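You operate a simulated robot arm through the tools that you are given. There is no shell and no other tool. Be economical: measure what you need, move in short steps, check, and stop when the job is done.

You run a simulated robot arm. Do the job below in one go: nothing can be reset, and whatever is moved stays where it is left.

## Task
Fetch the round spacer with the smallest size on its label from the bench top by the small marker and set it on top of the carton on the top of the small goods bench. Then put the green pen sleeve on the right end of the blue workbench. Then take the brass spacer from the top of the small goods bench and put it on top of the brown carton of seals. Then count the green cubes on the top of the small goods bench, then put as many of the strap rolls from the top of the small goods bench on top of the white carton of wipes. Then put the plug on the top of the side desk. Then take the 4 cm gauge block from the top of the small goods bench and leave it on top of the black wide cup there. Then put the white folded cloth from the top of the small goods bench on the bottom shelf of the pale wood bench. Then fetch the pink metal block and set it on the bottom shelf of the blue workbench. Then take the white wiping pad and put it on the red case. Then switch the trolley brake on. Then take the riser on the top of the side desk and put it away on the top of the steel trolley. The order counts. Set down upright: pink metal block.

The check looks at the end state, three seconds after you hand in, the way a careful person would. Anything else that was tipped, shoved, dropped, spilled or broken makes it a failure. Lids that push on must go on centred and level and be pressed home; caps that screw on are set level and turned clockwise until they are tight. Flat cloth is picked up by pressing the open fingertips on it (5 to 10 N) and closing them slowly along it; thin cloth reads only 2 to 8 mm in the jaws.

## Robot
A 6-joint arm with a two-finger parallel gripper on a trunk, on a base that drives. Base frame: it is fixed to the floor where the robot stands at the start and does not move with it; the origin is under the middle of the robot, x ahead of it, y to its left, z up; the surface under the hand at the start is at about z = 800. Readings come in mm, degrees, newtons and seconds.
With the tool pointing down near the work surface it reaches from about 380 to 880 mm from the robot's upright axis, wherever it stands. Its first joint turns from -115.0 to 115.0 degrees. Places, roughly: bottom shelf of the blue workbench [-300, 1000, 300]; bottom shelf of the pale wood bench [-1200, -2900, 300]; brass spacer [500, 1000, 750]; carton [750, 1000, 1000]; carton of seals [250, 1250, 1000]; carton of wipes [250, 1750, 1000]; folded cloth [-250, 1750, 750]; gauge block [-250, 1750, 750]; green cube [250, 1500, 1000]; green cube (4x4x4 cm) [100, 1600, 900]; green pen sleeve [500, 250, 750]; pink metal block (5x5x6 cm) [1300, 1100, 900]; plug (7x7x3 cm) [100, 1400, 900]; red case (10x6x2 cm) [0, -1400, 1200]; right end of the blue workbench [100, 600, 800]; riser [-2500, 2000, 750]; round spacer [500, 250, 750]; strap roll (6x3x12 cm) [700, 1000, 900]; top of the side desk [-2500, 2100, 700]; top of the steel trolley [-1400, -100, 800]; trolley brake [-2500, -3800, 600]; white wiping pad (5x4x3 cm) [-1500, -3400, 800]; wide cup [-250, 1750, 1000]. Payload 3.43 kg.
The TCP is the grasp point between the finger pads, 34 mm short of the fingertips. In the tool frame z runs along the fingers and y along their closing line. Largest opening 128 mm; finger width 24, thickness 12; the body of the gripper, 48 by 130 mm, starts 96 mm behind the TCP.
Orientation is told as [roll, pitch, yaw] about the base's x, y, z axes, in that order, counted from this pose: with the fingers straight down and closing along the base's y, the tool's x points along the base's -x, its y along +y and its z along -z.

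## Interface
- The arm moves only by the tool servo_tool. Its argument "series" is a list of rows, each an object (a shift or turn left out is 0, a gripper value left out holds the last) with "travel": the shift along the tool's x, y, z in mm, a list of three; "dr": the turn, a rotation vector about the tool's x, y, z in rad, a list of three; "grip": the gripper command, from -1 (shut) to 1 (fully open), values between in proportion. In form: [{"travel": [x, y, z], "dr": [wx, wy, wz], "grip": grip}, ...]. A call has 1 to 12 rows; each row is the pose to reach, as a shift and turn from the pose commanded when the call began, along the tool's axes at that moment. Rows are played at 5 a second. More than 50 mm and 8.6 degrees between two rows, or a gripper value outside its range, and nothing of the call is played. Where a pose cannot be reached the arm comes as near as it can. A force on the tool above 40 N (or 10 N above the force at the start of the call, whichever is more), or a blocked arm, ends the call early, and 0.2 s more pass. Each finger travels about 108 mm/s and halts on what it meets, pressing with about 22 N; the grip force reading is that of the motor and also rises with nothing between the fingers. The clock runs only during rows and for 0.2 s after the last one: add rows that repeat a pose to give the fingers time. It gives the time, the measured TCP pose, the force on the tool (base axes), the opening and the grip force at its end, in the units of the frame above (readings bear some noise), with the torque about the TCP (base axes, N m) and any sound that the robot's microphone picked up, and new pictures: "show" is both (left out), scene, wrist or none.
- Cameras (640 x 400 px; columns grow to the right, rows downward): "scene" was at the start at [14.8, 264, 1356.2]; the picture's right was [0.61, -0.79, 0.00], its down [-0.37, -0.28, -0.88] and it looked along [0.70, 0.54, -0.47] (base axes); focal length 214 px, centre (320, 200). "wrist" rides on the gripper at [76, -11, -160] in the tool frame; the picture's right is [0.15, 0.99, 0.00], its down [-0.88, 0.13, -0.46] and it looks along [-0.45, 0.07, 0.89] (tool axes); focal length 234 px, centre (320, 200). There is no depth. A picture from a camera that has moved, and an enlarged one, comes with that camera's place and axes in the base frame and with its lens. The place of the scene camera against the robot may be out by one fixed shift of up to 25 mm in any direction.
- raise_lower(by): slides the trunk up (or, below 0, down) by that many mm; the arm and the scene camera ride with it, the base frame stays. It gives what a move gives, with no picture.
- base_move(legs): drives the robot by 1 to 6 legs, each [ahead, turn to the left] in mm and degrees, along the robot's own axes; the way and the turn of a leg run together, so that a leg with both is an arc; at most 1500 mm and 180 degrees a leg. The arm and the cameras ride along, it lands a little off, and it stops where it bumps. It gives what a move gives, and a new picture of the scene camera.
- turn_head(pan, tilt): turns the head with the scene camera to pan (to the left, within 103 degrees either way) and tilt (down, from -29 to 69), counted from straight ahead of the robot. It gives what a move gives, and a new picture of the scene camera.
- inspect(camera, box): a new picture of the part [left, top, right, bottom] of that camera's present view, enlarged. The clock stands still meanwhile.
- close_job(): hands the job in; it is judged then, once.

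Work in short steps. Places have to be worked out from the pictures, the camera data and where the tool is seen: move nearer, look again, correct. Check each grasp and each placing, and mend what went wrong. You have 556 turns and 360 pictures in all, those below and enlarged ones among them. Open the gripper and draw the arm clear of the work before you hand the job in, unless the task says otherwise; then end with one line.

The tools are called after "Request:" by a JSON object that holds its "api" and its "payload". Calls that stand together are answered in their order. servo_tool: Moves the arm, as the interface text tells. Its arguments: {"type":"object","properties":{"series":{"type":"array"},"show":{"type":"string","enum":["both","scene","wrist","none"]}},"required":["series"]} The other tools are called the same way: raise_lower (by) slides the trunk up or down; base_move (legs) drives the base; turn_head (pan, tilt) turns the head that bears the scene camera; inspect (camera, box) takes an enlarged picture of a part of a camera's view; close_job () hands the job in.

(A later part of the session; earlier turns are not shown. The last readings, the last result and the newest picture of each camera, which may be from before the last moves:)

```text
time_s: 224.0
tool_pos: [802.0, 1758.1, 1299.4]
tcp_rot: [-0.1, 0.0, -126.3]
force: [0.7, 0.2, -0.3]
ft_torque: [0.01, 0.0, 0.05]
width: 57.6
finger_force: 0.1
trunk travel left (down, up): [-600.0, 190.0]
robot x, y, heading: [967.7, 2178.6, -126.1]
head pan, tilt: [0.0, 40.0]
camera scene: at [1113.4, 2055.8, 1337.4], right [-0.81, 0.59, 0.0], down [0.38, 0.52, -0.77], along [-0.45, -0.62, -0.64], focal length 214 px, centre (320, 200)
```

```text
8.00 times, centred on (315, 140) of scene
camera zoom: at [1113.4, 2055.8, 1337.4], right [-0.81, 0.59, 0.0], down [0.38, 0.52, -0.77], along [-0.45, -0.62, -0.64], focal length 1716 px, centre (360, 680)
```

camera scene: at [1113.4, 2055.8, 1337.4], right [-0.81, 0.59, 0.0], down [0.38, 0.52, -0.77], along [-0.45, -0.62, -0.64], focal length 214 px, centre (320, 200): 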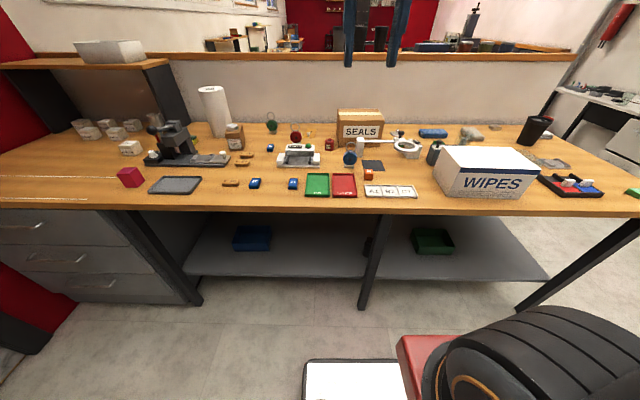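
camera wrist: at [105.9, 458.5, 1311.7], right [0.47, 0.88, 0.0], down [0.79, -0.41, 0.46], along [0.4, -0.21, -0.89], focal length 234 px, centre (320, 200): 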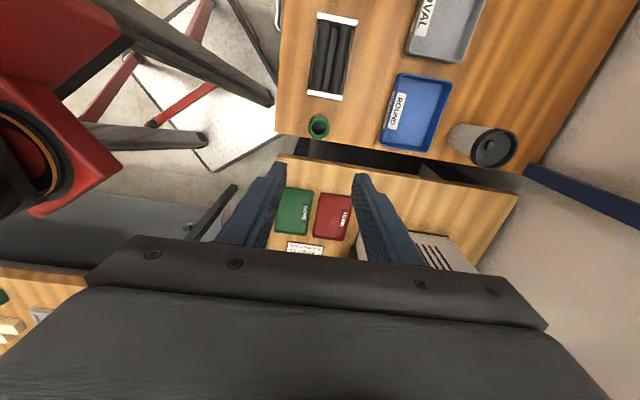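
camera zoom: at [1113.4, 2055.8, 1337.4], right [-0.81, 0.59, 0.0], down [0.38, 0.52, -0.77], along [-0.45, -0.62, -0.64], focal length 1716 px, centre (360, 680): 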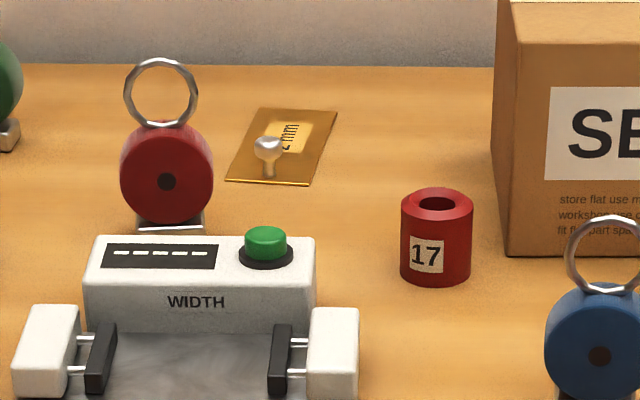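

The brass spacer is a thin plate with a knob at ~(503,1111). I shift 283 mm along the bench and move closer to bring it and the SEALS carton within reach.

Request:
{"api": "base_move", "payload": {"legs": [[0, 90], [283, 0], [0, -90.8], [200, 0]]}}

```text
time_s: 235.0
tool_pos: [919.7, 1436.2, 1300.8]
tcp_rot: [0.0, 0.0, -126.4]
force: [-0.5, -0.7, 0.5]
ft_torque: [-0.03, 0.05, -0.02]
width: 57.5
finger_force: 0.1
trunk travel left (down, up): [-600.0, 190.0]
robot x, y, heading: [1082.4, 1851.2, -126.3]
head pan, tilt: [0.0, 40.0]
camera scene: at [1229.1, 1732.1, 1337.5], right [-0.81, 0.59, 0.0], down [0.38, 0.52, -0.77], along [-0.45, -0.62, -0.64], focal length 214 px, centre (320, 200)
```

scene: 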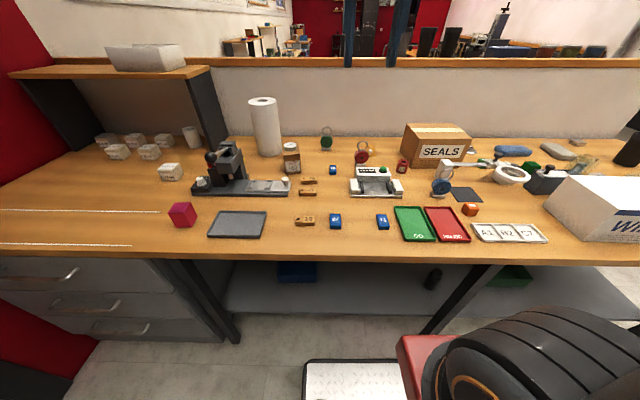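

Advance 80 mm more, then extend the arm over the brass spacer at height.

Request:
{"api": "base_move", "payload": {"legs": [[80, 0]]}}

Request:
{"api": "inspect", "payload": {"camera": "scene", "box": [320, 110, 560, 230]}}

```text
time_s: 236.0
tool_pos: [871.5, 1371.5, 1300.2]
tcp_rot: [0.0, 0.0, -126.5]
force: [0.2, -0.8, 0.0]
ft_torque: [0.04, 0.03, 0.02]
width: 57.8
finger_force: 0.0
trunk travel left (down, up): [-600.0, 190.0]
robot x, y, heading: [1037.2, 1791.5, -126.4]
head pan, tilt: [0.0, 40.0]
camera scene: at [1182.2, 1668.3, 1337.5], right [-0.81, 0.59, 0.0], down [0.38, 0.52, -0.77], along [-0.45, -0.62, -0.64], focal length 214 px, centre (320, 200)
```

scene: 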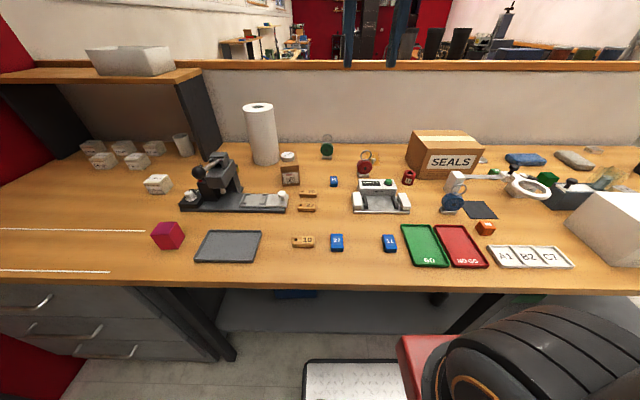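

```text
2.67 times, centred on (440, 170) of scene
camera zoom: at [1182.2, 1668.3, 1337.5], right [-0.81, 0.59, 0.0], down [0.38, 0.52, -0.77], along [-0.45, -0.62, -0.64], focal length 572 px, centre (0, 280)
```

zoom: 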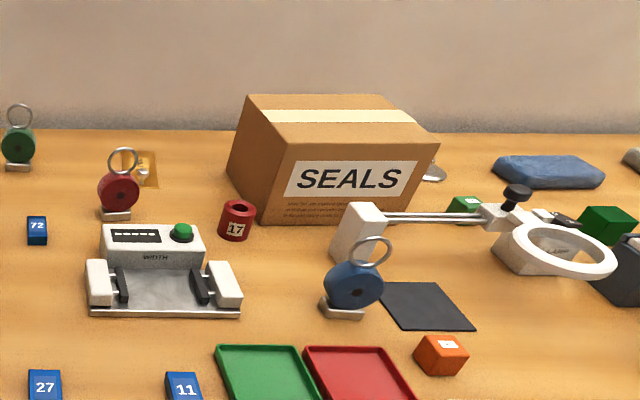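

Extend the hand above the brass spacer at z≈1150 and look with the wrist camera.

Request:
{"api": "servo_tool", "payload": {"series": [{"travel": [-40, -15, 0]}, {"travel": [-80, -30, 0]}, {"travel": [-120, -45, 10]}, {"travel": [-160, -60, 20]}, {"travel": [-200, -75, 35]}, {"travel": [-240, -90, 50]}, {"travel": [-280, -105, 70]}, {"travel": [-320, -120, 90]}, {"travel": [-360, -135, 110]}, {"travel": [-403, -150, 130]}, {"travel": [-403, -150, 150]}, {"travel": [-403, -150, 150]}]}}

```text
time_s: 238.6
tool_pos: [514.8, 1139.9, 1150.6]
tcp_rot: [0.0, 0.0, -126.4]
force: [0.3, 0.2, 0.7]
ft_torque: [0.02, 0.0, 0.0]
width: 57.5
finger_force: 0.0
out of reach, approached as far as the arm can: row 10, 11, 12
trunk travel left (down, up): [-600.0, 190.0]
robot x, y, heading: [1034.4, 1788.9, -126.2]
head pan, tilt: [0.0, 40.0]
camera scene: at [1182.1, 1668.1, 1337.5], right [-0.81, 0.59, 0.0], down [0.38, 0.52, -0.77], along [-0.45, -0.62, -0.64], focal length 214 px, centre (320, 200)
camera wrist: at [549.9, 1208.1, 1309.6], right [0.88, -0.47, 0.0], down [-0.42, -0.79, 0.46], along [-0.21, -0.4, -0.89], focal length 234 px, centre (320, 200)
```

scene: 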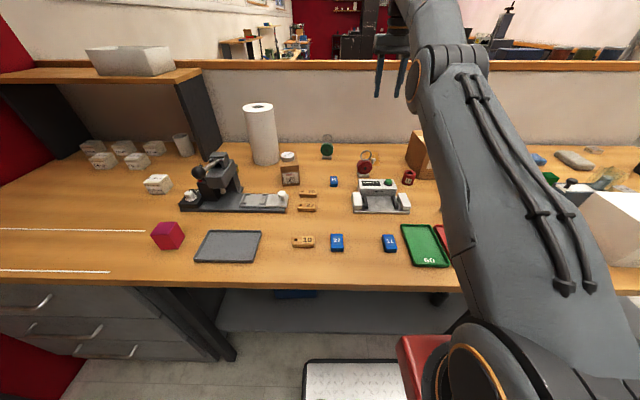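
wrist: 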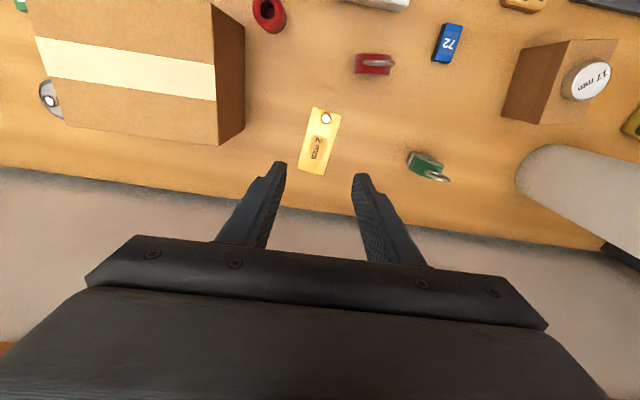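

Brass strip "2 mm" with the knob at ~(534,1154). Move over the knob and descend to 960.

Request:
{"api": "servo_tool", "payload": {"series": [{"travel": [23, 7, 0]}, {"travel": [23, 7, 45]}, {"travel": [23, 7, 90]}, {"travel": [23, 7, 135]}, {"travel": [23, 7, 165]}, {"travel": [23, 7, 190]}, {"travel": [23, 7, 190]}], "show": "wrist"}}

```text
time_s: 240.2
tool_pos: [533.1, 1154.1, 959.7]
tcp_rot: [0.0, 0.0, -126.4]
force: [0.4, -0.7, -0.1]
ft_torque: [0.02, 0.06, 0.0]
width: 57.7
finger_force: 0.1
trunk travel left (down, up): [-600.0, 190.0]
robot x, y, heading: [1039.1, 1791.6, -126.4]
head pan, tilt: [0.0, 40.0]
camera wrist: at [568.2, 1222.7, 1118.8], right [0.88, -0.47, 0.0], down [-0.42, -0.79, 0.46], along [-0.21, -0.4, -0.89], focal length 234 px, centre (320, 200)
```

wrist: 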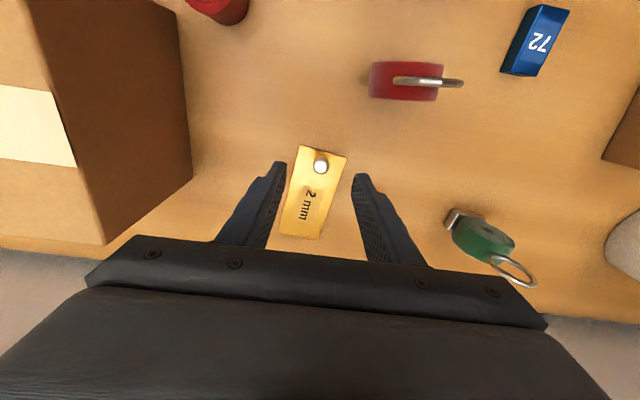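

Knob well aligned (~(535,1157)). Descend to 916 and check.

Request:
{"api": "servo_tool", "payload": {"series": [{"travel": [3, 0, 20]}, {"travel": [3, 0, 35]}, {"travel": [3, 0, 44]}, {"travel": [3, 0, 44]}], "show": "none"}}

Request:
{"api": "inspect", "payload": {"camera": "wrist", "box": [220, 100, 420, 240]}}

Request:
{"api": "inspect", "payload": {"camera": "scene", "box": [330, 110, 450, 200]}}

```text
time_s: 241.2
tool_pos: [536.5, 1156.2, 916.6]
tcp_rot: [-0.1, 0.0, -126.4]
force: [0.9, 0.0, 0.7]
ft_torque: [0.0, 0.01, -0.01]
width: 57.8
finger_force: 0.0
trunk travel left (down, up): [-600.0, 190.0]
robot x, y, heading: [1034.7, 1790.9, -126.2]
head pan, tilt: [0.0, 40.0]
```

```text
2.86 times, centred on (320, 170) of wrist
camera zoom: at [571.3, 1224.5, 1075.3], right [0.88, -0.47, 0.0], down [-0.42, -0.79, 0.46], along [-0.21, -0.4, -0.89], focal length 669 px, centre (320, 286)
```

zoom: 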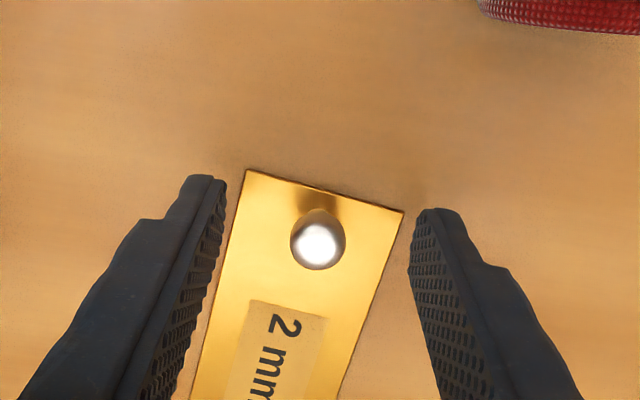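

```text
4.44 times, centred on (390, 155) of scene
camera zoom: at [1182.1, 1668.1, 1337.4], right [-0.81, 0.59, 0.0], down [0.38, 0.52, -0.77], along [-0.45, -0.62, -0.64], focal length 953 px, centre (9, 400)
```

zoom: 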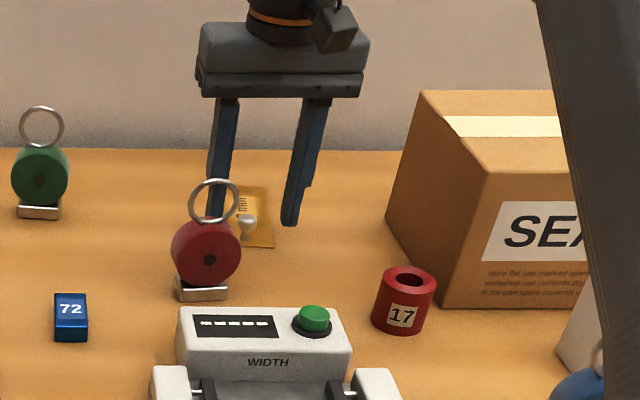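

Knob is ~15 mm wide and centred. Lower 5 mm more and close.

Request:
{"api": "servo_tool", "payload": {"series": [{"travel": [-2, 0, 3]}, {"travel": [-2, 0, 5]}, {"travel": [-2, 0, 5], "grip": -0.5}, {"travel": [-2, 0, 5], "grip": -0.8}, {"travel": [-2, 0, 5], "grip": -1}, {"travel": [-2, 0, 5], "grip": -1}], "show": "none"}}

Request:
{"api": "inspect", "payload": {"camera": "wrist", "box": [220, 100, 420, 240]}}

```text
time_s: 242.6
tool_pos: [533.3, 1154.9, 912.3]
tcp_rot: [0.0, 0.0, -126.3]
force: [-0.1, 0.0, 0.6]
ft_torque: [-0.08, -0.09, 0.0]
width: 16.5
finger_force: 22.4
trunk travel left (down, up): [-600.0, 190.0]
robot x, y, heading: [1034.2, 1787.4, -126.2]
head pan, tilt: [0.0, 40.0]
```

```text
2.86 times, centred on (320, 170) of wrist
camera zoom: at [569.7, 1223.4, 1070.3], right [0.88, -0.47, 0.0], down [-0.42, -0.79, 0.46], along [-0.21, -0.4, -0.89], focal length 669 px, centre (320, 286)
```

zoom: 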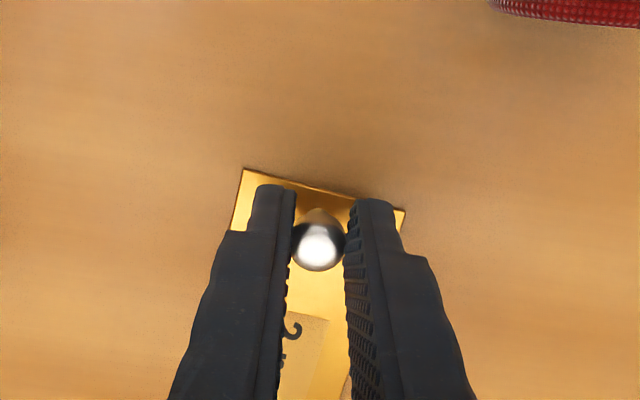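

Knob gripped (16.5 mm). Lift and check whether the plate stays level.

Request:
{"api": "servo_tool", "payload": {"series": [{"travel": [0, 0, -15]}, {"travel": [0, 0, -40]}, {"travel": [0, 0, -80]}, {"travel": [0, 0, -120]}, {"travel": [0, 0, -160]}, {"travel": [0, 0, -200]}, {"travel": [0, 0, -200]}], "show": "none"}}

Request:
{"api": "inspect", "payload": {"camera": "scene", "box": [330, 70, 450, 160]}}

Request:
{"api": "inspect", "payload": {"camera": "wrist", "box": [0, 0, 640, 240]}}

```text
time_s: 244.2
tool_pos: [533.7, 1152.7, 1110.8]
tcp_rot: [0.0, 0.1, -126.4]
force: [-0.7, 0.4, -0.6]
ft_torque: [0.02, 0.0, -0.02]
width: 16.4
finger_force: 21.8
trunk travel left (down, up): [-600.0, 190.0]
robot x, y, heading: [1033.4, 1784.9, -126.3]
head pan, tilt: [0.0, 40.0]
```

```text
4.44 times, centred on (390, 115) of scene
camera zoom: at [1182.1, 1668.0, 1337.4], right [-0.81, 0.59, 0.0], down [0.38, 0.52, -0.77], along [-0.45, -0.62, -0.64], focal length 953 px, centre (9, 578)
```

zoom: 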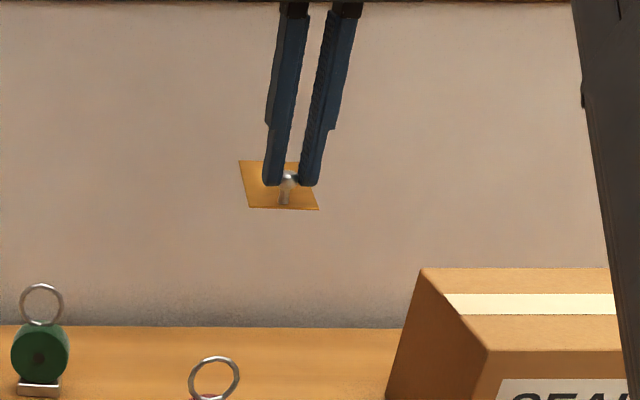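

```text
1.00 times, centred on (320, 120) of wrist (not enlarged: the box is as wide or as high as the picture)
camera zoom: at [570.4, 1222.4, 1269.8], right [0.88, -0.47, 0.0], down [-0.42, -0.79, 0.46], along [-0.21, -0.4, -0.89], focal length 234 px, centre (320, 280)
```

zoom: 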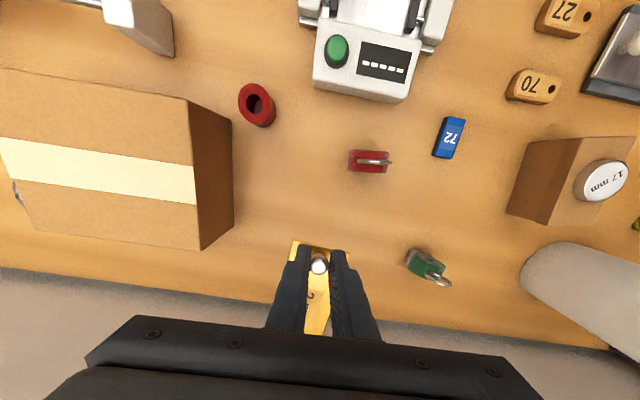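

Plate hangs level. SEALS top: centre ~(346,1325), z≈993. Carry over to put the plate centred there.

Request:
{"api": "servo_tool", "payload": {"series": [{"travel": [8, -42, 0]}, {"travel": [16, -84, 0]}, {"travel": [24, -126, 0]}, {"travel": [32, -168, 0]}, {"travel": [40, -210, 0]}, {"travel": [49, -254, 0]}, {"travel": [49, -254, 0]}]}}

```text
time_s: 245.8
tool_pos: [357.7, 1342.3, 1112.0]
tcp_rot: [0.0, 0.0, -126.4]
force: [-0.1, -0.3, -0.8]
ft_torque: [0.05, -0.05, -0.02]
width: 16.6
finger_force: 22.2
trunk travel left (down, up): [-600.0, 190.0]
robot x, y, heading: [1035.5, 1788.0, -126.1]
head pan, tilt: [0.0, 40.0]
camera scene: at [1182.0, 1668.1, 1337.5], right [-0.81, 0.59, 0.0], down [0.38, 0.52, -0.77], along [-0.45, -0.62, -0.64], focal length 214 px, centre (320, 200)
camera wrist: at [394.5, 1411.4, 1271.1], right [0.88, -0.47, 0.0], down [-0.42, -0.79, 0.46], along [-0.21, -0.4, -0.89], focal length 234 px, centre (320, 200)
```

scene: 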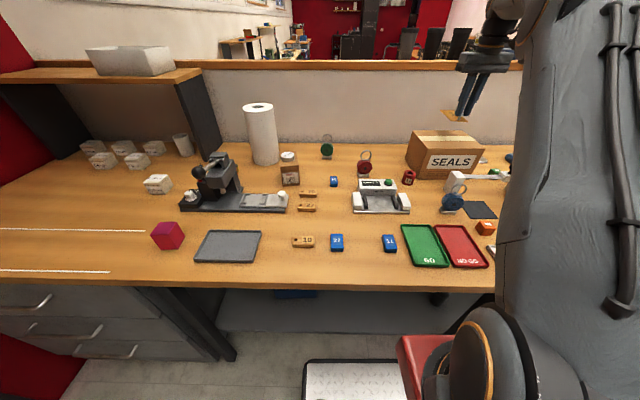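
wrist: 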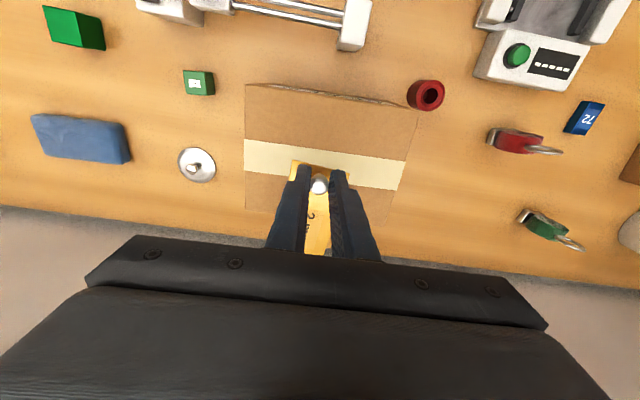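

Well over the carton. Nudge 8 mm towards me and descend to near contact.

Request:
{"api": "servo_tool", "payload": {"series": [{"travel": [8, 0, 25]}, {"travel": [8, 0, 50]}, {"travel": [8, 0, 68]}, {"travel": [8, 0, 68]}], "show": "none"}}

Request:
{"api": "inspect", "payload": {"camera": "scene", "box": [400, 70, 520, 190]}}

```text
time_s: 246.8
tool_pos: [365.3, 1350.9, 1042.8]
tcp_rot: [-0.1, 0.0, -126.4]
force: [-1.1, -0.1, -1.8]
ft_torque: [0.07, -0.03, -0.01]
width: 16.6
finger_force: 22.4
trunk travel left (down, up): [-600.0, 190.0]
robot x, y, heading: [1037.7, 1788.2, -126.3]
head pan, tilt: [0.0, 40.0]
```

```text
3.33 times, centred on (460, 130) of scene
camera zoom: at [1182.0, 1668.1, 1337.5], right [-0.81, 0.59, 0.0], down [0.38, 0.52, -0.77], along [-0.45, -0.62, -0.64], focal length 715 px, centre (-147, 433)
```

zoom: 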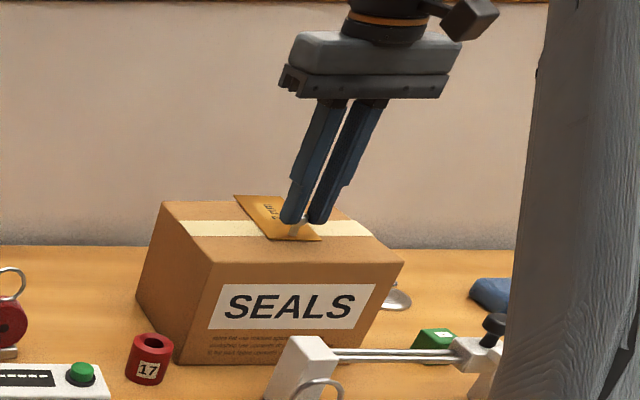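

Close above. Lower in small steps.

Request:
{"api": "servo_tool", "payload": {"series": [{"travel": [0, 0, 4]}, {"travel": [0, 0, 7]}, {"travel": [0, 0, 7]}], "show": "none"}}

Request:
{"api": "inspect", "payload": {"camera": "scene", "box": [430, 115, 500, 165]}}

```text
time_s: 247.6
tool_pos: [364.5, 1351.0, 1037.3]
tcp_rot: [-0.1, -0.2, -126.4]
force: [-1.3, -1.8, 23.2]
ft_torque: [-0.22, 0.07, -0.09]
width: 17.1
finger_force: 21.9
trunk travel left (down, up): [-600.0, 190.0]
robot x, y, heading: [1036.5, 1789.1, -126.2]
head pan, tilt: [0.0, 40.0]
```

```text
8.00 times, centred on (465, 140) of scene
camera zoom: at [1182.9, 1668.6, 1337.5], right [-0.81, 0.59, 0.0], down [0.38, 0.52, -0.77], along [-0.45, -0.62, -0.64], focal length 1716 px, centre (-840, 680)
```

zoom: 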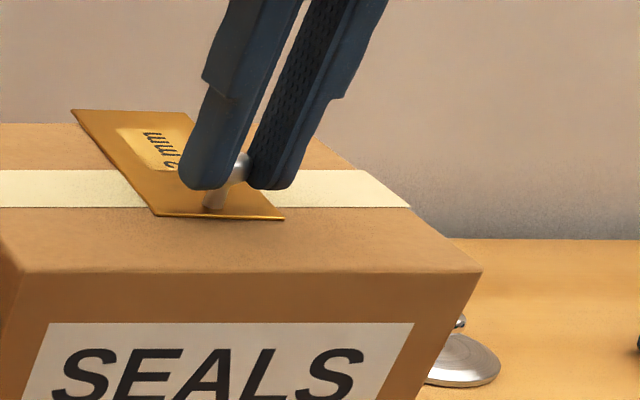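

Plate touches at the near end but its far end is up by ~10°. Lift slightly and pitch the hand to level it.

Request:
{"api": "servo_tool", "payload": {"series": [{"travel": [0, 0, -8]}, {"travel": [0, 0, -10], "dr": [0, 0.07, 0]}, {"travel": [0, 0, -10], "dr": [0, 0.14, 0]}, {"travel": [0, 0, -10], "dr": [0, 0.14, 0]}], "show": "none"}}

Request:
{"api": "inspect", "payload": {"camera": "scene", "box": [430, 110, 500, 160]}}

```text
time_s: 248.6
tool_pos: [365.0, 1351.3, 1045.3]
tcp_rot: [-0.1, 8.0, -126.4]
force: [0.0, -0.8, -1.4]
ft_torque: [0.05, 0.01, -0.02]
width: 16.7
finger_force: 21.9
trunk travel left (down, up): [-600.0, 190.0]
robot x, y, heading: [1035.4, 1790.1, -126.3]
head pan, tilt: [0.0, 40.0]
```

```text
8.00 times, centred on (465, 135) of scene
camera zoom: at [1182.0, 1668.1, 1337.4], right [-0.81, 0.59, 0.0], down [0.38, 0.52, -0.77], along [-0.45, -0.62, -0.64], focal length 1716 px, centre (-840, 720)
```

zoom: 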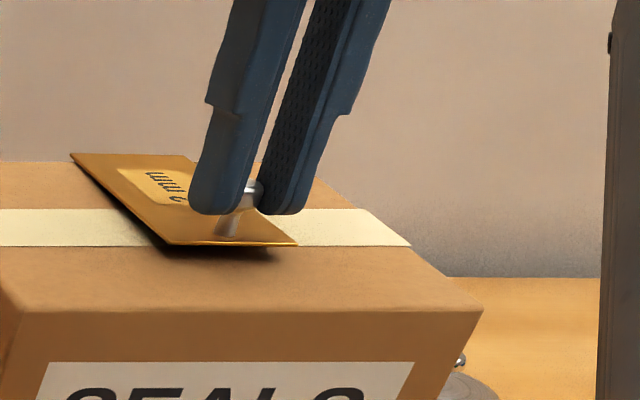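

Now it is slightly overdone, and the plate should be ~27 mm nearer the front. Set pitch to ~2° and shift.

Request:
{"api": "servo_tool", "payload": {"series": [{"travel": [13, 0, 1.8], "dr": [0, -0.05, 0]}, {"travel": [26.7, 0, 3.8], "dr": [0, -0.1, 0]}, {"travel": [26.7, 0, 3.8], "dr": [0, -0.1, 0]}], "show": "none"}}

Request:
{"api": "inspect", "payload": {"camera": "scene", "box": [430, 110, 500, 160]}}

```text
time_s: 249.4
tool_pos: [379.3, 1372.6, 1046.7]
tcp_rot: [0.1, 2.5, -126.4]
force: [0.5, 0.6, -2.0]
ft_torque: [0.06, -0.07, 0.01]
width: 16.7
finger_force: 21.9
trunk travel left (down, up): [-600.0, 190.0]
robot x, y, heading: [1036.1, 1790.6, -126.4]
head pan, tilt: [0.0, 40.0]
```

```text
8.00 times, centred on (465, 135) of scene
camera zoom: at [1182.0, 1668.1, 1337.4], right [-0.81, 0.59, 0.0], down [0.38, 0.52, -0.77], along [-0.45, -0.62, -0.64], focal length 1716 px, centre (-840, 720)
```

zoom: 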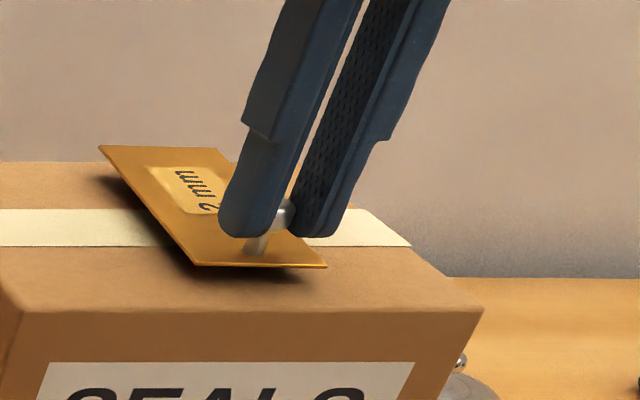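

Far end is still up ~10 mm; add 2.5° pitch and lower.

Request:
{"api": "servo_tool", "payload": {"series": [{"travel": [0, 0, 0], "dr": [0, 0.05, 0]}, {"travel": [0, 0, 4], "dr": [0, 0.05, 0]}, {"travel": [0, 0, 4], "dr": [0, 0.05, 0]}], "show": "none"}}

Request:
{"api": "inspect", "payload": {"camera": "scene", "box": [430, 110, 500, 160]}}

```text
time_s: 250.2
tool_pos: [380.8, 1373.3, 1042.1]
tcp_rot: [0.0, 5.2, -126.4]
force: [-0.3, 0.0, -1.7]
ft_torque: [0.09, -0.04, 0.0]
width: 16.6
finger_force: 21.8
trunk travel left (down, up): [-600.0, 190.0]
robot x, y, heading: [1035.6, 1788.8, -126.5]
head pan, tilt: [0.0, 40.0]
```

```text
8.00 times, centred on (465, 135) of scene
camera zoom: at [1182.0, 1668.1, 1337.5], right [-0.81, 0.59, 0.0], down [0.38, 0.52, -0.77], along [-0.45, -0.62, -0.64], focal length 1716 px, centre (-840, 720)
```

zoom: 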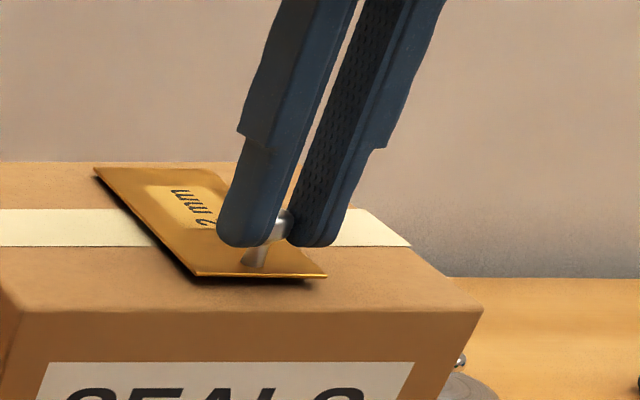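

Now it looks level and just above the top. Lower gently until light contact.

Request:
{"api": "servo_tool", "payload": {"series": [{"travel": [0, 0, 1.5]}, {"travel": [0, 0, 3]}, {"travel": [0, 0, 3]}], "show": "none"}}

```text
time_s: 251.0
tool_pos: [378.5, 1372.5, 1039.4]
tcp_rot: [0.0, 5.3, -126.4]
force: [-0.4, -0.2, 0.1]
ft_torque: [-0.1, 0.05, -0.07]
width: 16.6
finger_force: 22.5
trunk travel left (down, up): [-600.0, 190.0]
robot x, y, heading: [1034.2, 1789.8, -126.5]
head pan, tilt: [0.0, 40.0]
```

Slight torque change shows first contact. One more millimetre, then release and retreat.

Request:
{"api": "servo_tool", "payload": {"series": [{"travel": [0, 0, 1]}, {"travel": [0, 0, 1], "grip": -0.65}, {"travel": [0, 0, 1], "grip": -0.5}, {"travel": [0, 0, 1], "grip": -0.5}, {"travel": [0, 0, -20]}, {"travel": [0, 0, -60]}, {"travel": [0, 0, -100]}, {"travel": [0, 0, -100]}], "show": "none"}}

Request:
{"api": "inspect", "payload": {"camera": "scene", "box": [410, 105, 500, 180]}}

Request:
{"api": "inspect", "payload": {"camera": "wrist", "box": [0, 0, 640, 400]}}

```text
time_s: 252.8
tool_pos: [374.2, 1366.8, 1138.5]
tcp_rot: [0.0, 5.2, -126.5]
force: [0.8, 0.3, -1.2]
ft_torque: [0.0, -0.02, 0.01]
width: 31.9
finger_force: 0.0
trunk travel left (down, up): [-600.0, 190.0]
robot x, y, heading: [1033.7, 1788.3, -126.2]
head pan, tilt: [0.0, 40.0]
```

```text
5.33 times, centred on (455, 142) of scene
camera zoom: at [1182.0, 1668.1, 1337.4], right [-0.81, 0.59, 0.0], down [0.38, 0.52, -0.77], along [-0.45, -0.62, -0.64], focal length 1144 px, centre (-400, 507)
```

zoom: 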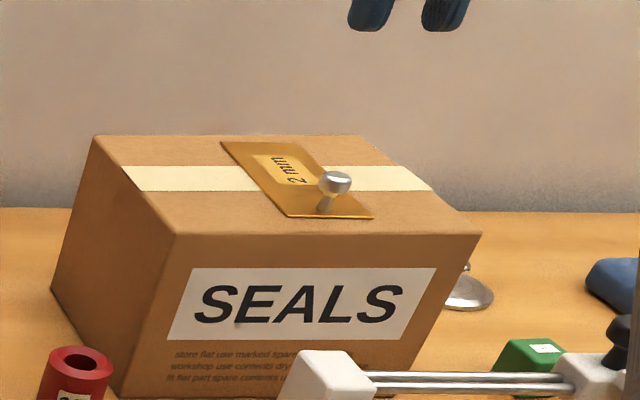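

```text
1.00 times, centred on (320, 200) of wrist (not enlarged: the box is as wide or as high as the picture)
camera zoom: at [401.2, 1422.2, 1303.5], right [0.88, -0.47, 0.01], down [-0.44, -0.82, 0.37], along [-0.17, -0.34, -0.93], focal length 234 px, centre (320, 200)
```

zoom: 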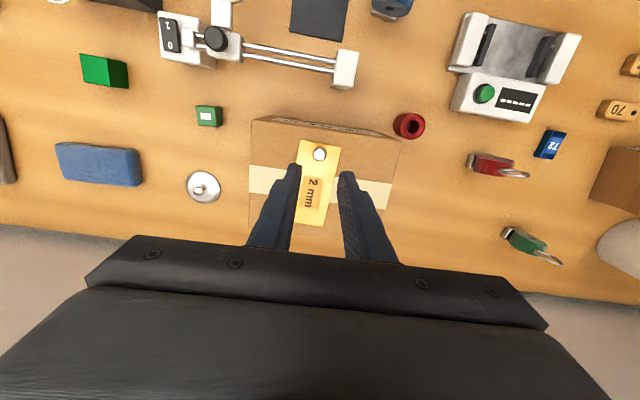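

Brass spacer lies flat on the SEALS carton. Now examine the green objects for the count.

Request:
{"api": "inspect", "payload": {"camera": "wrist", "box": [60, 40, 260, 165]}}

Request:
{"api": "servo_tool", "payload": {"series": [{"travel": [40, 15, -25]}, {"travel": [80, 30, -50]}, {"travel": [120, 50, -75], "dr": [0, -0.05, 0]}, {"travel": [160, 70, -100], "dr": [0, -0.09, 0]}, {"travel": [200, 85, -120], "dr": [0, -0.09, 0]}, {"travel": [240, 95, -130], "dr": [0, -0.09, 0]}, {"travel": [280, 95, -130], "dr": [0, -0.09, 0]}, {"travel": [320, 95, -130], "dr": [0, -0.09, 0]}, {"travel": [360, 95, -130], "dr": [0, -0.09, 0]}, {"travel": [360, 95, -130], "dr": [0, -0.09, 0]}], "show": "none"}}

Request:
{"api": "base_move", "payload": {"legs": [[-240, 0], [0, -90], [600, 0], [0, 90]]}}

```text
3.20 times, centred on (160, 102) of wrist
camera zoom: at [401.2, 1422.2, 1303.5], right [0.88, -0.47, 0.01], down [-0.44, -0.82, 0.37], along [-0.17, -0.34, -0.93], focal length 749 px, centre (832, 512)
```

zoom: 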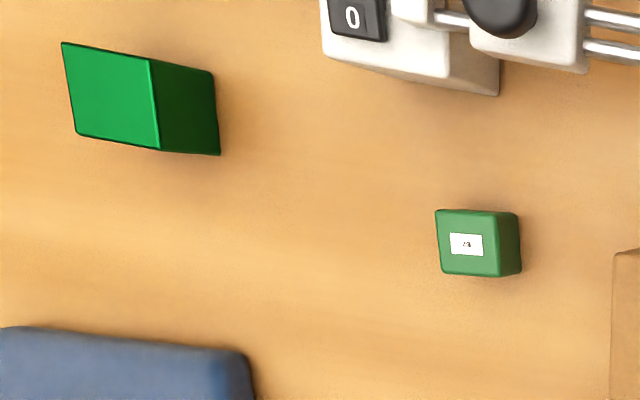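

```text
refused: row 3 steps farther than a row can; nothing moved
```

```text
time_s: 265.2
tool_pos: [22.3, 1941.3, 1138.4]
tcp_rot: [0.0, 5.2, -128.6]
force: [-0.4, -1.0, 0.5]
ft_torque: [0.0, 0.01, 0.01]
width: 32.0
finger_force: 0.0
trunk travel left (down, up): [-600.0, 190.0]
robot x, y, heading: [699.5, 2344.5, -128.2]
head pan, tilt: [0.0, 40.0]
camera scene: at [839.8, 2214.6, 1337.5], right [-0.78, 0.62, 0.0], down [0.4, 0.5, -0.77], along [-0.48, -0.6, -0.64], focal length 214 px, centre (320, 200)
```

scene: 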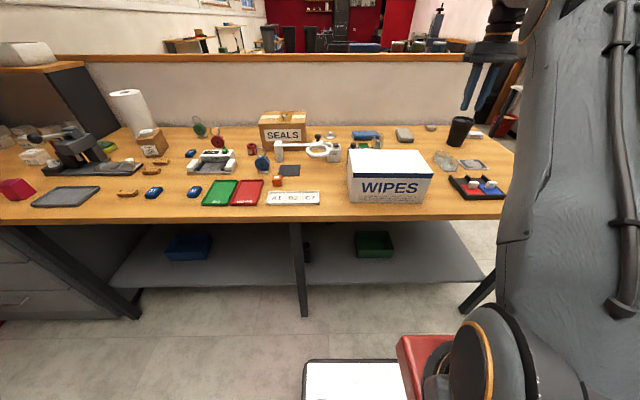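

The arm command was refused and the base moved with the arm out; things look undisturbed, but I check. Retract now.

Request:
{"api": "inspect", "payload": {"camera": "scene", "box": [130, 80, 370, 215]}}

Request:
{"api": "servo_tool", "payload": {"series": [{"travel": [30, 28, -10]}, {"travel": [60, 56, -20], "dr": [0, -0.03, 0]}, {"travel": [90, 84, -30], "dr": [0, -0.06, 0]}, {"travel": [120, 112, -40], "dr": [0, -0.09, 0]}, {"travel": [150, 140, -50], "dr": [0, -0.09, 0]}, {"travel": [180, 168, -60], "dr": [0, -0.09, 0]}, {"travel": [210, 196, -70], "dr": [0, -0.09, 0]}, {"travel": [240, 224, -80], "dr": [0, -0.09, 0]}, {"travel": [270, 252, -90], "dr": [0, -0.09, 0]}, {"travel": [300, 280, -100], "dr": [0, -0.09, 0]}, {"travel": [300, 280, -100], "dr": [0, -0.09, 0]}], "show": "scene"}}

```text
2.67 times, centred on (250, 148) of scene
camera zoom: at [839.8, 2214.6, 1337.5], right [-0.78, 0.62, 0.0], down [0.4, 0.5, -0.77], along [-0.48, -0.6, -0.64], focal length 572 px, centre (507, 340)
```

zoom: 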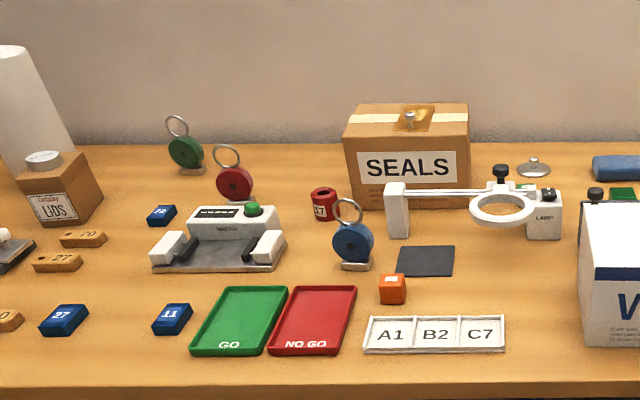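

```text
time_s: 267.6
tool_pos: [423.2, 1991.2, 1263.4]
tcp_rot: [0.0, 0.0, -128.4]
force: [0.1, -0.9, 0.2]
ft_torque: [0.02, -0.02, 0.01]
width: 31.9
finger_force: 0.1
trunk travel left (down, up): [-600.0, 190.0]
robot x, y, heading: [698.9, 2343.1, -128.2]
head pan, tilt: [0.0, 40.0]
camera scene: at [839.9, 2214.6, 1337.4], right [-0.78, 0.62, 0.0], down [0.4, 0.5, -0.77], along [-0.48, -0.6, -0.64], focal length 214 px, centre (320, 200)
```

scene: 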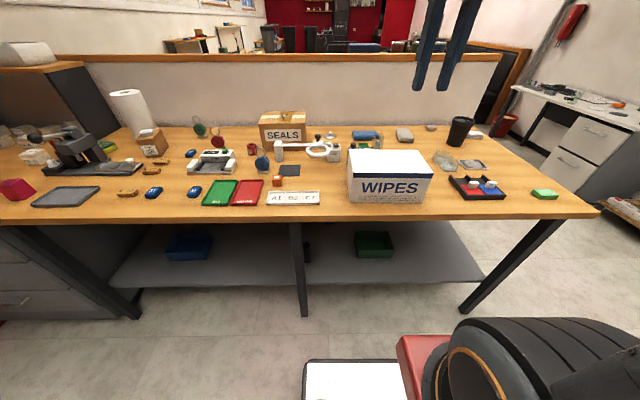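

All intact. Two green cubes so far (one labelled, one plain). I position to reach the blue and red strap rolls and the WIPES carton.

Request:
{"api": "base_move", "payload": {"legs": [[0, 91.3], [407, 0], [0, -90], [190, 0]]}}

```text
time_s: 278.9
tool_pos: [631.9, 1587.4, 1262.5]
tcp_rot: [0.0, 0.0, -127.8]
force: [-0.4, -0.5, 0.1]
ft_torque: [-0.03, -0.01, -0.01]
width: 31.9
finger_force: 0.0
trunk travel left (down, up): [-600.0, 190.0]
robot x, y, heading: [905.2, 1939.5, -127.5]
head pan, tilt: [0.0, 40.0]
camera scene: at [1046.6, 1816.5, 1337.5], right [-0.79, 0.61, 0.0], down [0.39, 0.51, -0.77], along [-0.47, -0.61, -0.64], focal length 214 px, centre (320, 200)
```

scene: 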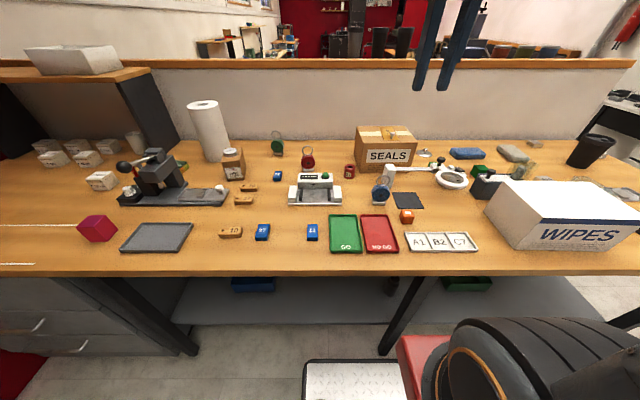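

Zoom on the blue and red rolls for their orientation.

Request:
{"api": "inspect", "payload": {"camera": "scene", "box": [260, 120, 420, 220]}}

```text
4.00 times, centred on (340, 170) of scene
camera zoom: at [1046.6, 1816.5, 1337.5], right [-0.79, 0.61, 0.0], down [0.39, 0.51, -0.77], along [-0.47, -0.61, -0.64], focal length 858 px, centre (240, 320)
```

zoom: 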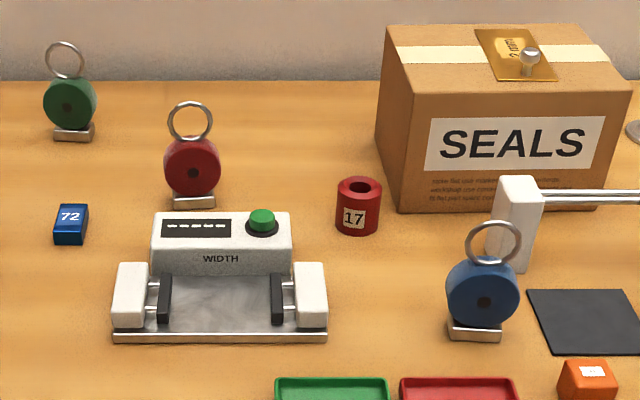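

The rolls stand with faces toward me. Move above the blue roll (~(551,1495)) with jaws open to 100 mm.

Request:
{"api": "servo_tool", "payload": {"series": [{"travel": [-40, -3, 0], "grip": 0.56}, {"travel": [-80, -5, 30]}, {"travel": [-122, -8, 60]}, {"travel": [-122, -8, 100]}, {"travel": [-122, -8, 140]}, {"travel": [-122, -8, 140]}], "show": "wrist"}}

```text
refused: row 3 steps farther than a row can; nothing moved
```

Request:
{"api": "servo_tool", "payload": {"series": [{"travel": [-35, -3, 0], "grip": 0.56}, {"travel": [-70, -5, 20]}, {"travel": [-105, -8, 45]}, {"travel": [-122, -8, 80]}, {"travel": [-122, -8, 120]}, {"travel": [-122, -8, 140]}, {"travel": [-122, -8, 140]}], "show": "wrist"}}

```text
time_s: 280.5
tool_pos: [549.5, 1495.8, 1123.0]
tcp_rot: [-0.1, 0.0, -127.7]
force: [-0.1, -0.6, -0.1]
ft_torque: [0.01, -0.02, -0.03]
width: 99.5
finger_force: 0.1
trunk travel left (down, up): [-600.0, 190.0]
robot x, y, heading: [899.1, 1941.8, -127.8]
head pan, tilt: [0.0, 40.0]
camera wrist: at [587.5, 1564.1, 1281.9], right [0.87, -0.49, 0.0], down [-0.44, -0.78, 0.46], along [-0.22, -0.4, -0.89], focal length 234 px, centre (320, 200)
```

wrist: 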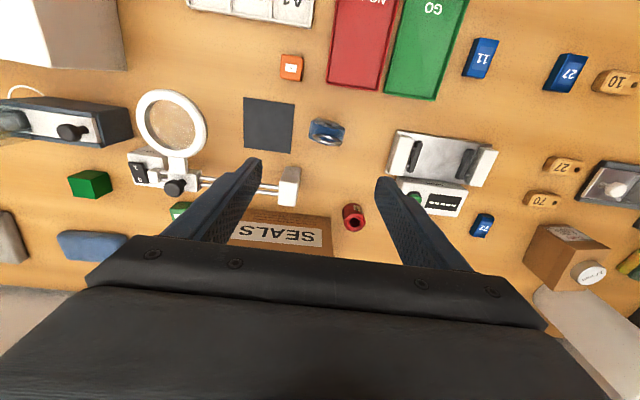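

Zoom on the blue roll to get its angle.

Request:
{"api": "inspect", "payload": {"camera": "wrist", "box": [250, 80, 400, 180]}}

```text
4.00 times, centred on (325, 130) of wrist
camera zoom: at [587.5, 1564.1, 1281.9], right [0.87, -0.49, 0.0], down [-0.44, -0.78, 0.46], along [-0.22, -0.4, -0.89], focal length 937 px, centre (300, 480)
```

zoom: 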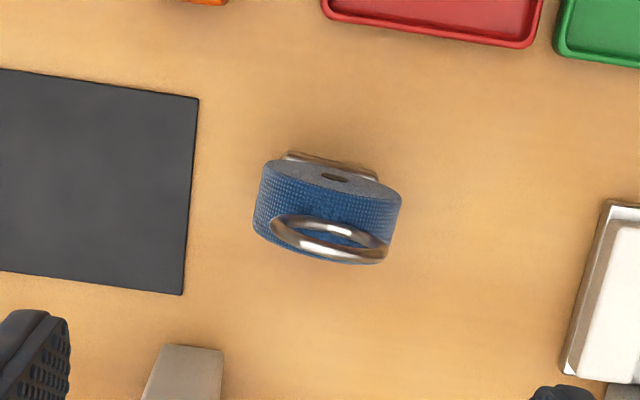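

Roll is aligned with the jaws; centre ~(564,1497). Descend to 960 and check.

Request:
{"api": "servo_tool", "payload": {"series": [{"travel": [9, 10, 40]}, {"travel": [9, 10, 80]}, {"travel": [9, 10, 120]}, {"travel": [9, 10, 160]}, {"travel": [9, 10, 160]}], "show": "wrist"}}

```text
time_s: 281.7
tool_pos: [565.2, 1498.3, 962.0]
tcp_rot: [0.0, 0.1, -127.8]
force: [-0.3, 0.2, -0.2]
ft_torque: [0.0, 0.02, 0.03]
width: 99.9
finger_force: 0.0
trunk travel left (down, up): [-600.0, 190.0]
robot x, y, heading: [902.3, 1938.7, -127.7]
head pan, tilt: [0.0, 40.0]
camera wrist: at [602.2, 1565.6, 1121.6], right [0.87, -0.49, 0.0], down [-0.44, -0.78, 0.46], along [-0.22, -0.4, -0.89], focal length 234 px, centre (320, 200)
```

wrist: 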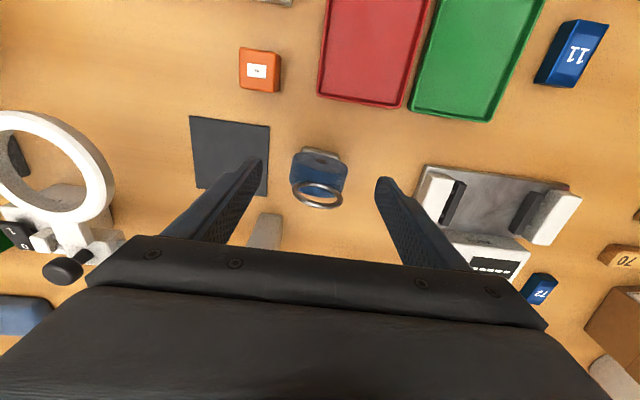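

Centred. Descend 45 mm and close on the roll.

Request:
{"api": "servo_tool", "payload": {"series": [{"travel": [0, 0, 25]}, {"travel": [0, 0, 45]}, {"travel": [0, 0, 45]}, {"travel": [0, 0, 45], "grip": 0.1}, {"travel": [0, 0, 45], "grip": -0.3}, {"travel": [0, 0, 45], "grip": -1}, {"travel": [0, 0, 45], "grip": -1}], "show": "wrist"}}

```text
time_s: 283.3
tool_pos: [564.6, 1498.3, 920.1]
tcp_rot: [0.0, 0.0, -127.9]
force: [-0.5, 0.1, 0.3]
ft_torque: [-0.02, 0.0, 0.0]
width: 55.8
finger_force: 22.3
trunk travel left (down, up): [-600.0, 190.0]
robot x, y, heading: [905.0, 1940.8, -127.7]
head pan, tilt: [0.0, 40.0]
camera wrist: at [602.4, 1565.4, 1077.6], right [0.87, -0.49, 0.0], down [-0.44, -0.78, 0.46], along [-0.22, -0.4, -0.89], focal length 234 px, centre (320, 200)
```

wrist: 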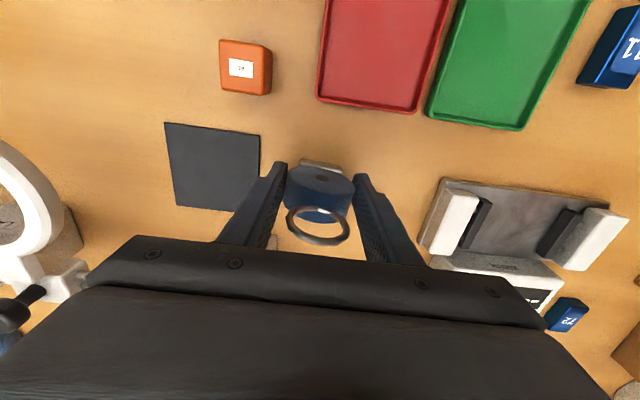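

Gripped at 55.8 mm. Lift and carry over to the WIPES carton.

Request:
{"api": "servo_tool", "payload": {"series": [{"travel": [0, 0, -45]}, {"travel": [0, 0, -90]}, {"travel": [0, 0, -135]}, {"travel": [0, 0, -180]}, {"travel": [0, 0, -230]}, {"travel": [0, 0, -230]}], "show": "none"}}

Request:
{"api": "servo_tool", "payload": {"series": [{"travel": [11, -45, 0]}, {"travel": [22, -90, 0]}, {"travel": [33, -135, 0]}, {"travel": [44, -180, 0]}, {"travel": [55, -225, 0]}, {"travel": [66, -270, 0]}, {"travel": [77, -315, 0]}, {"travel": [88, -360, 0]}, {"travel": [99, -405, 0]}, {"travel": [113, -450, 0]}, {"travel": [113, -450, 0]}]}}

```text
time_s: 284.7
tool_pos: [566.1, 1498.6, 1149.1]
tcp_rot: [-0.1, 0.0, -127.8]
force: [1.1, -0.3, -0.8]
ft_torque: [0.04, 0.0, -0.02]
width: 56.3
finger_force: 22.0
trunk travel left (down, up): [-600.0, 190.0]
robot x, y, heading: [904.1, 1940.7, -127.6]
head pan, tilt: [0.0, 40.0]
```

```text
time_s: 287.1
tool_pos: [278.1, 1861.1, 1150.1]
tcp_rot: [0.1, 0.0, -127.7]
force: [0.3, 0.1, -1.6]
ft_torque: [-0.02, 0.02, -0.01]
width: 55.8
finger_force: 21.8
trunk travel left (down, up): [-600.0, 190.0]
robot x, y, heading: [906.6, 1943.1, -127.8]
head pan, tilt: [0.0, 40.0]
camera scene: at [1046.4, 1816.4, 1337.5], right [-0.79, 0.61, 0.0], down [0.39, 0.51, -0.77], along [-0.47, -0.61, -0.64], focal length 214 px, centre (320, 200)
camera wrist: at [315.2, 1929.4, 1308.6], right [0.87, -0.49, 0.0], down [-0.44, -0.78, 0.46], along [-0.22, -0.4, -0.89], focal length 234 px, centre (320, 200)
```

scene: 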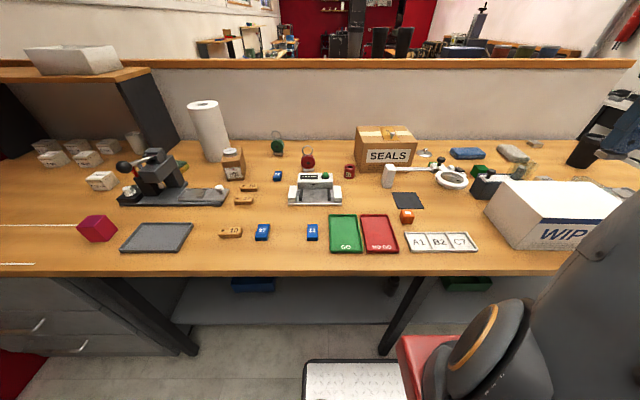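
wrist: 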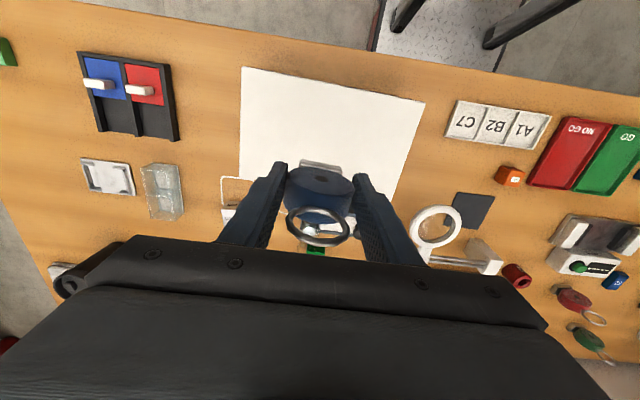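

Carton top centre ~(287,1858), aligned with the hand. First roll goes to its right part (~(241,1894)). Shift and lower.

Request:
{"api": "servo_tool", "payload": {"series": [{"travel": [2, -25, 10]}, {"travel": [3, -49, 30]}, {"travel": [3, -49, 60]}, {"travel": [3, -49, 90]}, {"travel": [3, -49, 105]}, {"travel": [3, -49, 105]}], "show": "wrist"}}

```text
time_s: 288.5
tool_pos: [240.0, 1895.4, 1042.8]
tcp_rot: [0.0, 0.0, -127.7]
force: [-0.3, -0.9, -1.3]
ft_torque: [0.01, 0.0, 0.0]
width: 55.9
finger_force: 22.4
trunk travel left (down, up): [-600.0, 190.0]
robot x, y, heading: [904.6, 1941.6, -127.6]
head pan, tilt: [0.0, 40.0]
camera wrist: at [278.4, 1963.3, 1201.8], right [0.87, -0.49, 0.0], down [-0.44, -0.78, 0.46], along [-0.22, -0.4, -0.89], focal length 234 px, centre (320, 200)
```

wrist: 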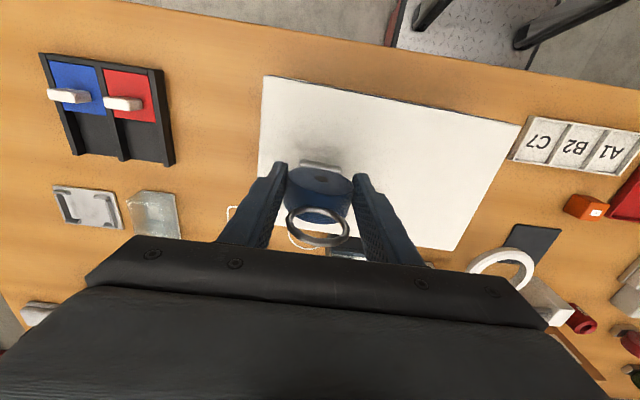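

Good spot; nudge 12 mm toward me and lower to contact.

Request:
{"api": "servo_tool", "payload": {"series": [{"travel": [12, 0, 0]}, {"travel": [12, 0, 6]}, {"travel": [12, 0, 9]}, {"travel": [12, 0, 12]}, {"travel": [12, 0, 12]}], "show": "none"}}

```text
time_s: 289.7
tool_pos: [248.0, 1903.9, 1031.3]
tcp_rot: [-0.1, -0.1, -127.7]
force: [-2.6, -0.1, 18.4]
ft_torque: [-0.07, 0.26, 0.06]
width: 55.4
finger_force: 22.5
trunk travel left (down, up): [-600.0, 190.0]
robot x, y, heading: [903.3, 1940.9, -127.4]
head pan, tilt: [0.0, 40.0]
```

Contact. Ease up 1 mm, release with a small opening, and rise.

Request:
{"api": "servo_tool", "payload": {"series": [{"travel": [0, 0, -1.5]}, {"travel": [0, 0, -1.5], "grip": 0.05}, {"travel": [0, 0, -1.5], "grip": 0.15}, {"travel": [0, 0, -1.5]}, {"travel": [0, 0, -30]}, {"travel": [0, 0, -70]}, {"travel": [0, 0, -115]}, {"travel": [0, 0, -160]}, {"travel": [0, 0, -190]}, {"travel": [0, 0, -190]}], "show": "wrist"}}

```text
time_s: 291.9
tool_pos: [246.8, 1907.7, 1221.8]
tcp_rot: [0.0, -0.1, -127.7]
force: [-0.1, 0.8, -0.4]
ft_torque: [-0.02, -0.01, 0.01]
width: 73.4
finger_force: 0.1
trunk travel left (down, up): [-600.0, 190.0]
robot x, y, heading: [903.4, 1939.2, -127.9]
head pan, tilt: [0.0, 40.0]
camera wrist: at [284.6, 1974.6, 1380.1], right [0.87, -0.49, 0.0], down [-0.44, -0.78, 0.46], along [-0.22, -0.4, -0.89], focal length 234 px, centre (320, 200)
```

wrist: 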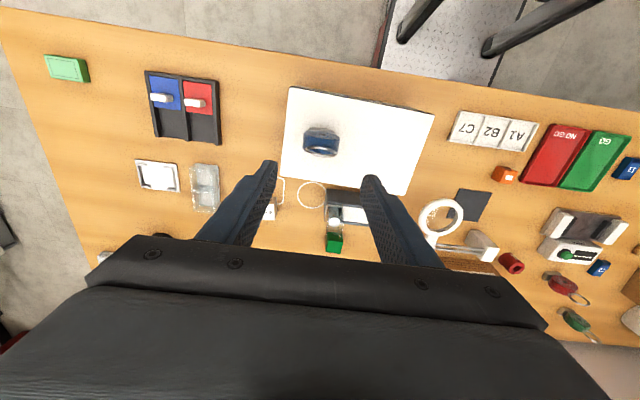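

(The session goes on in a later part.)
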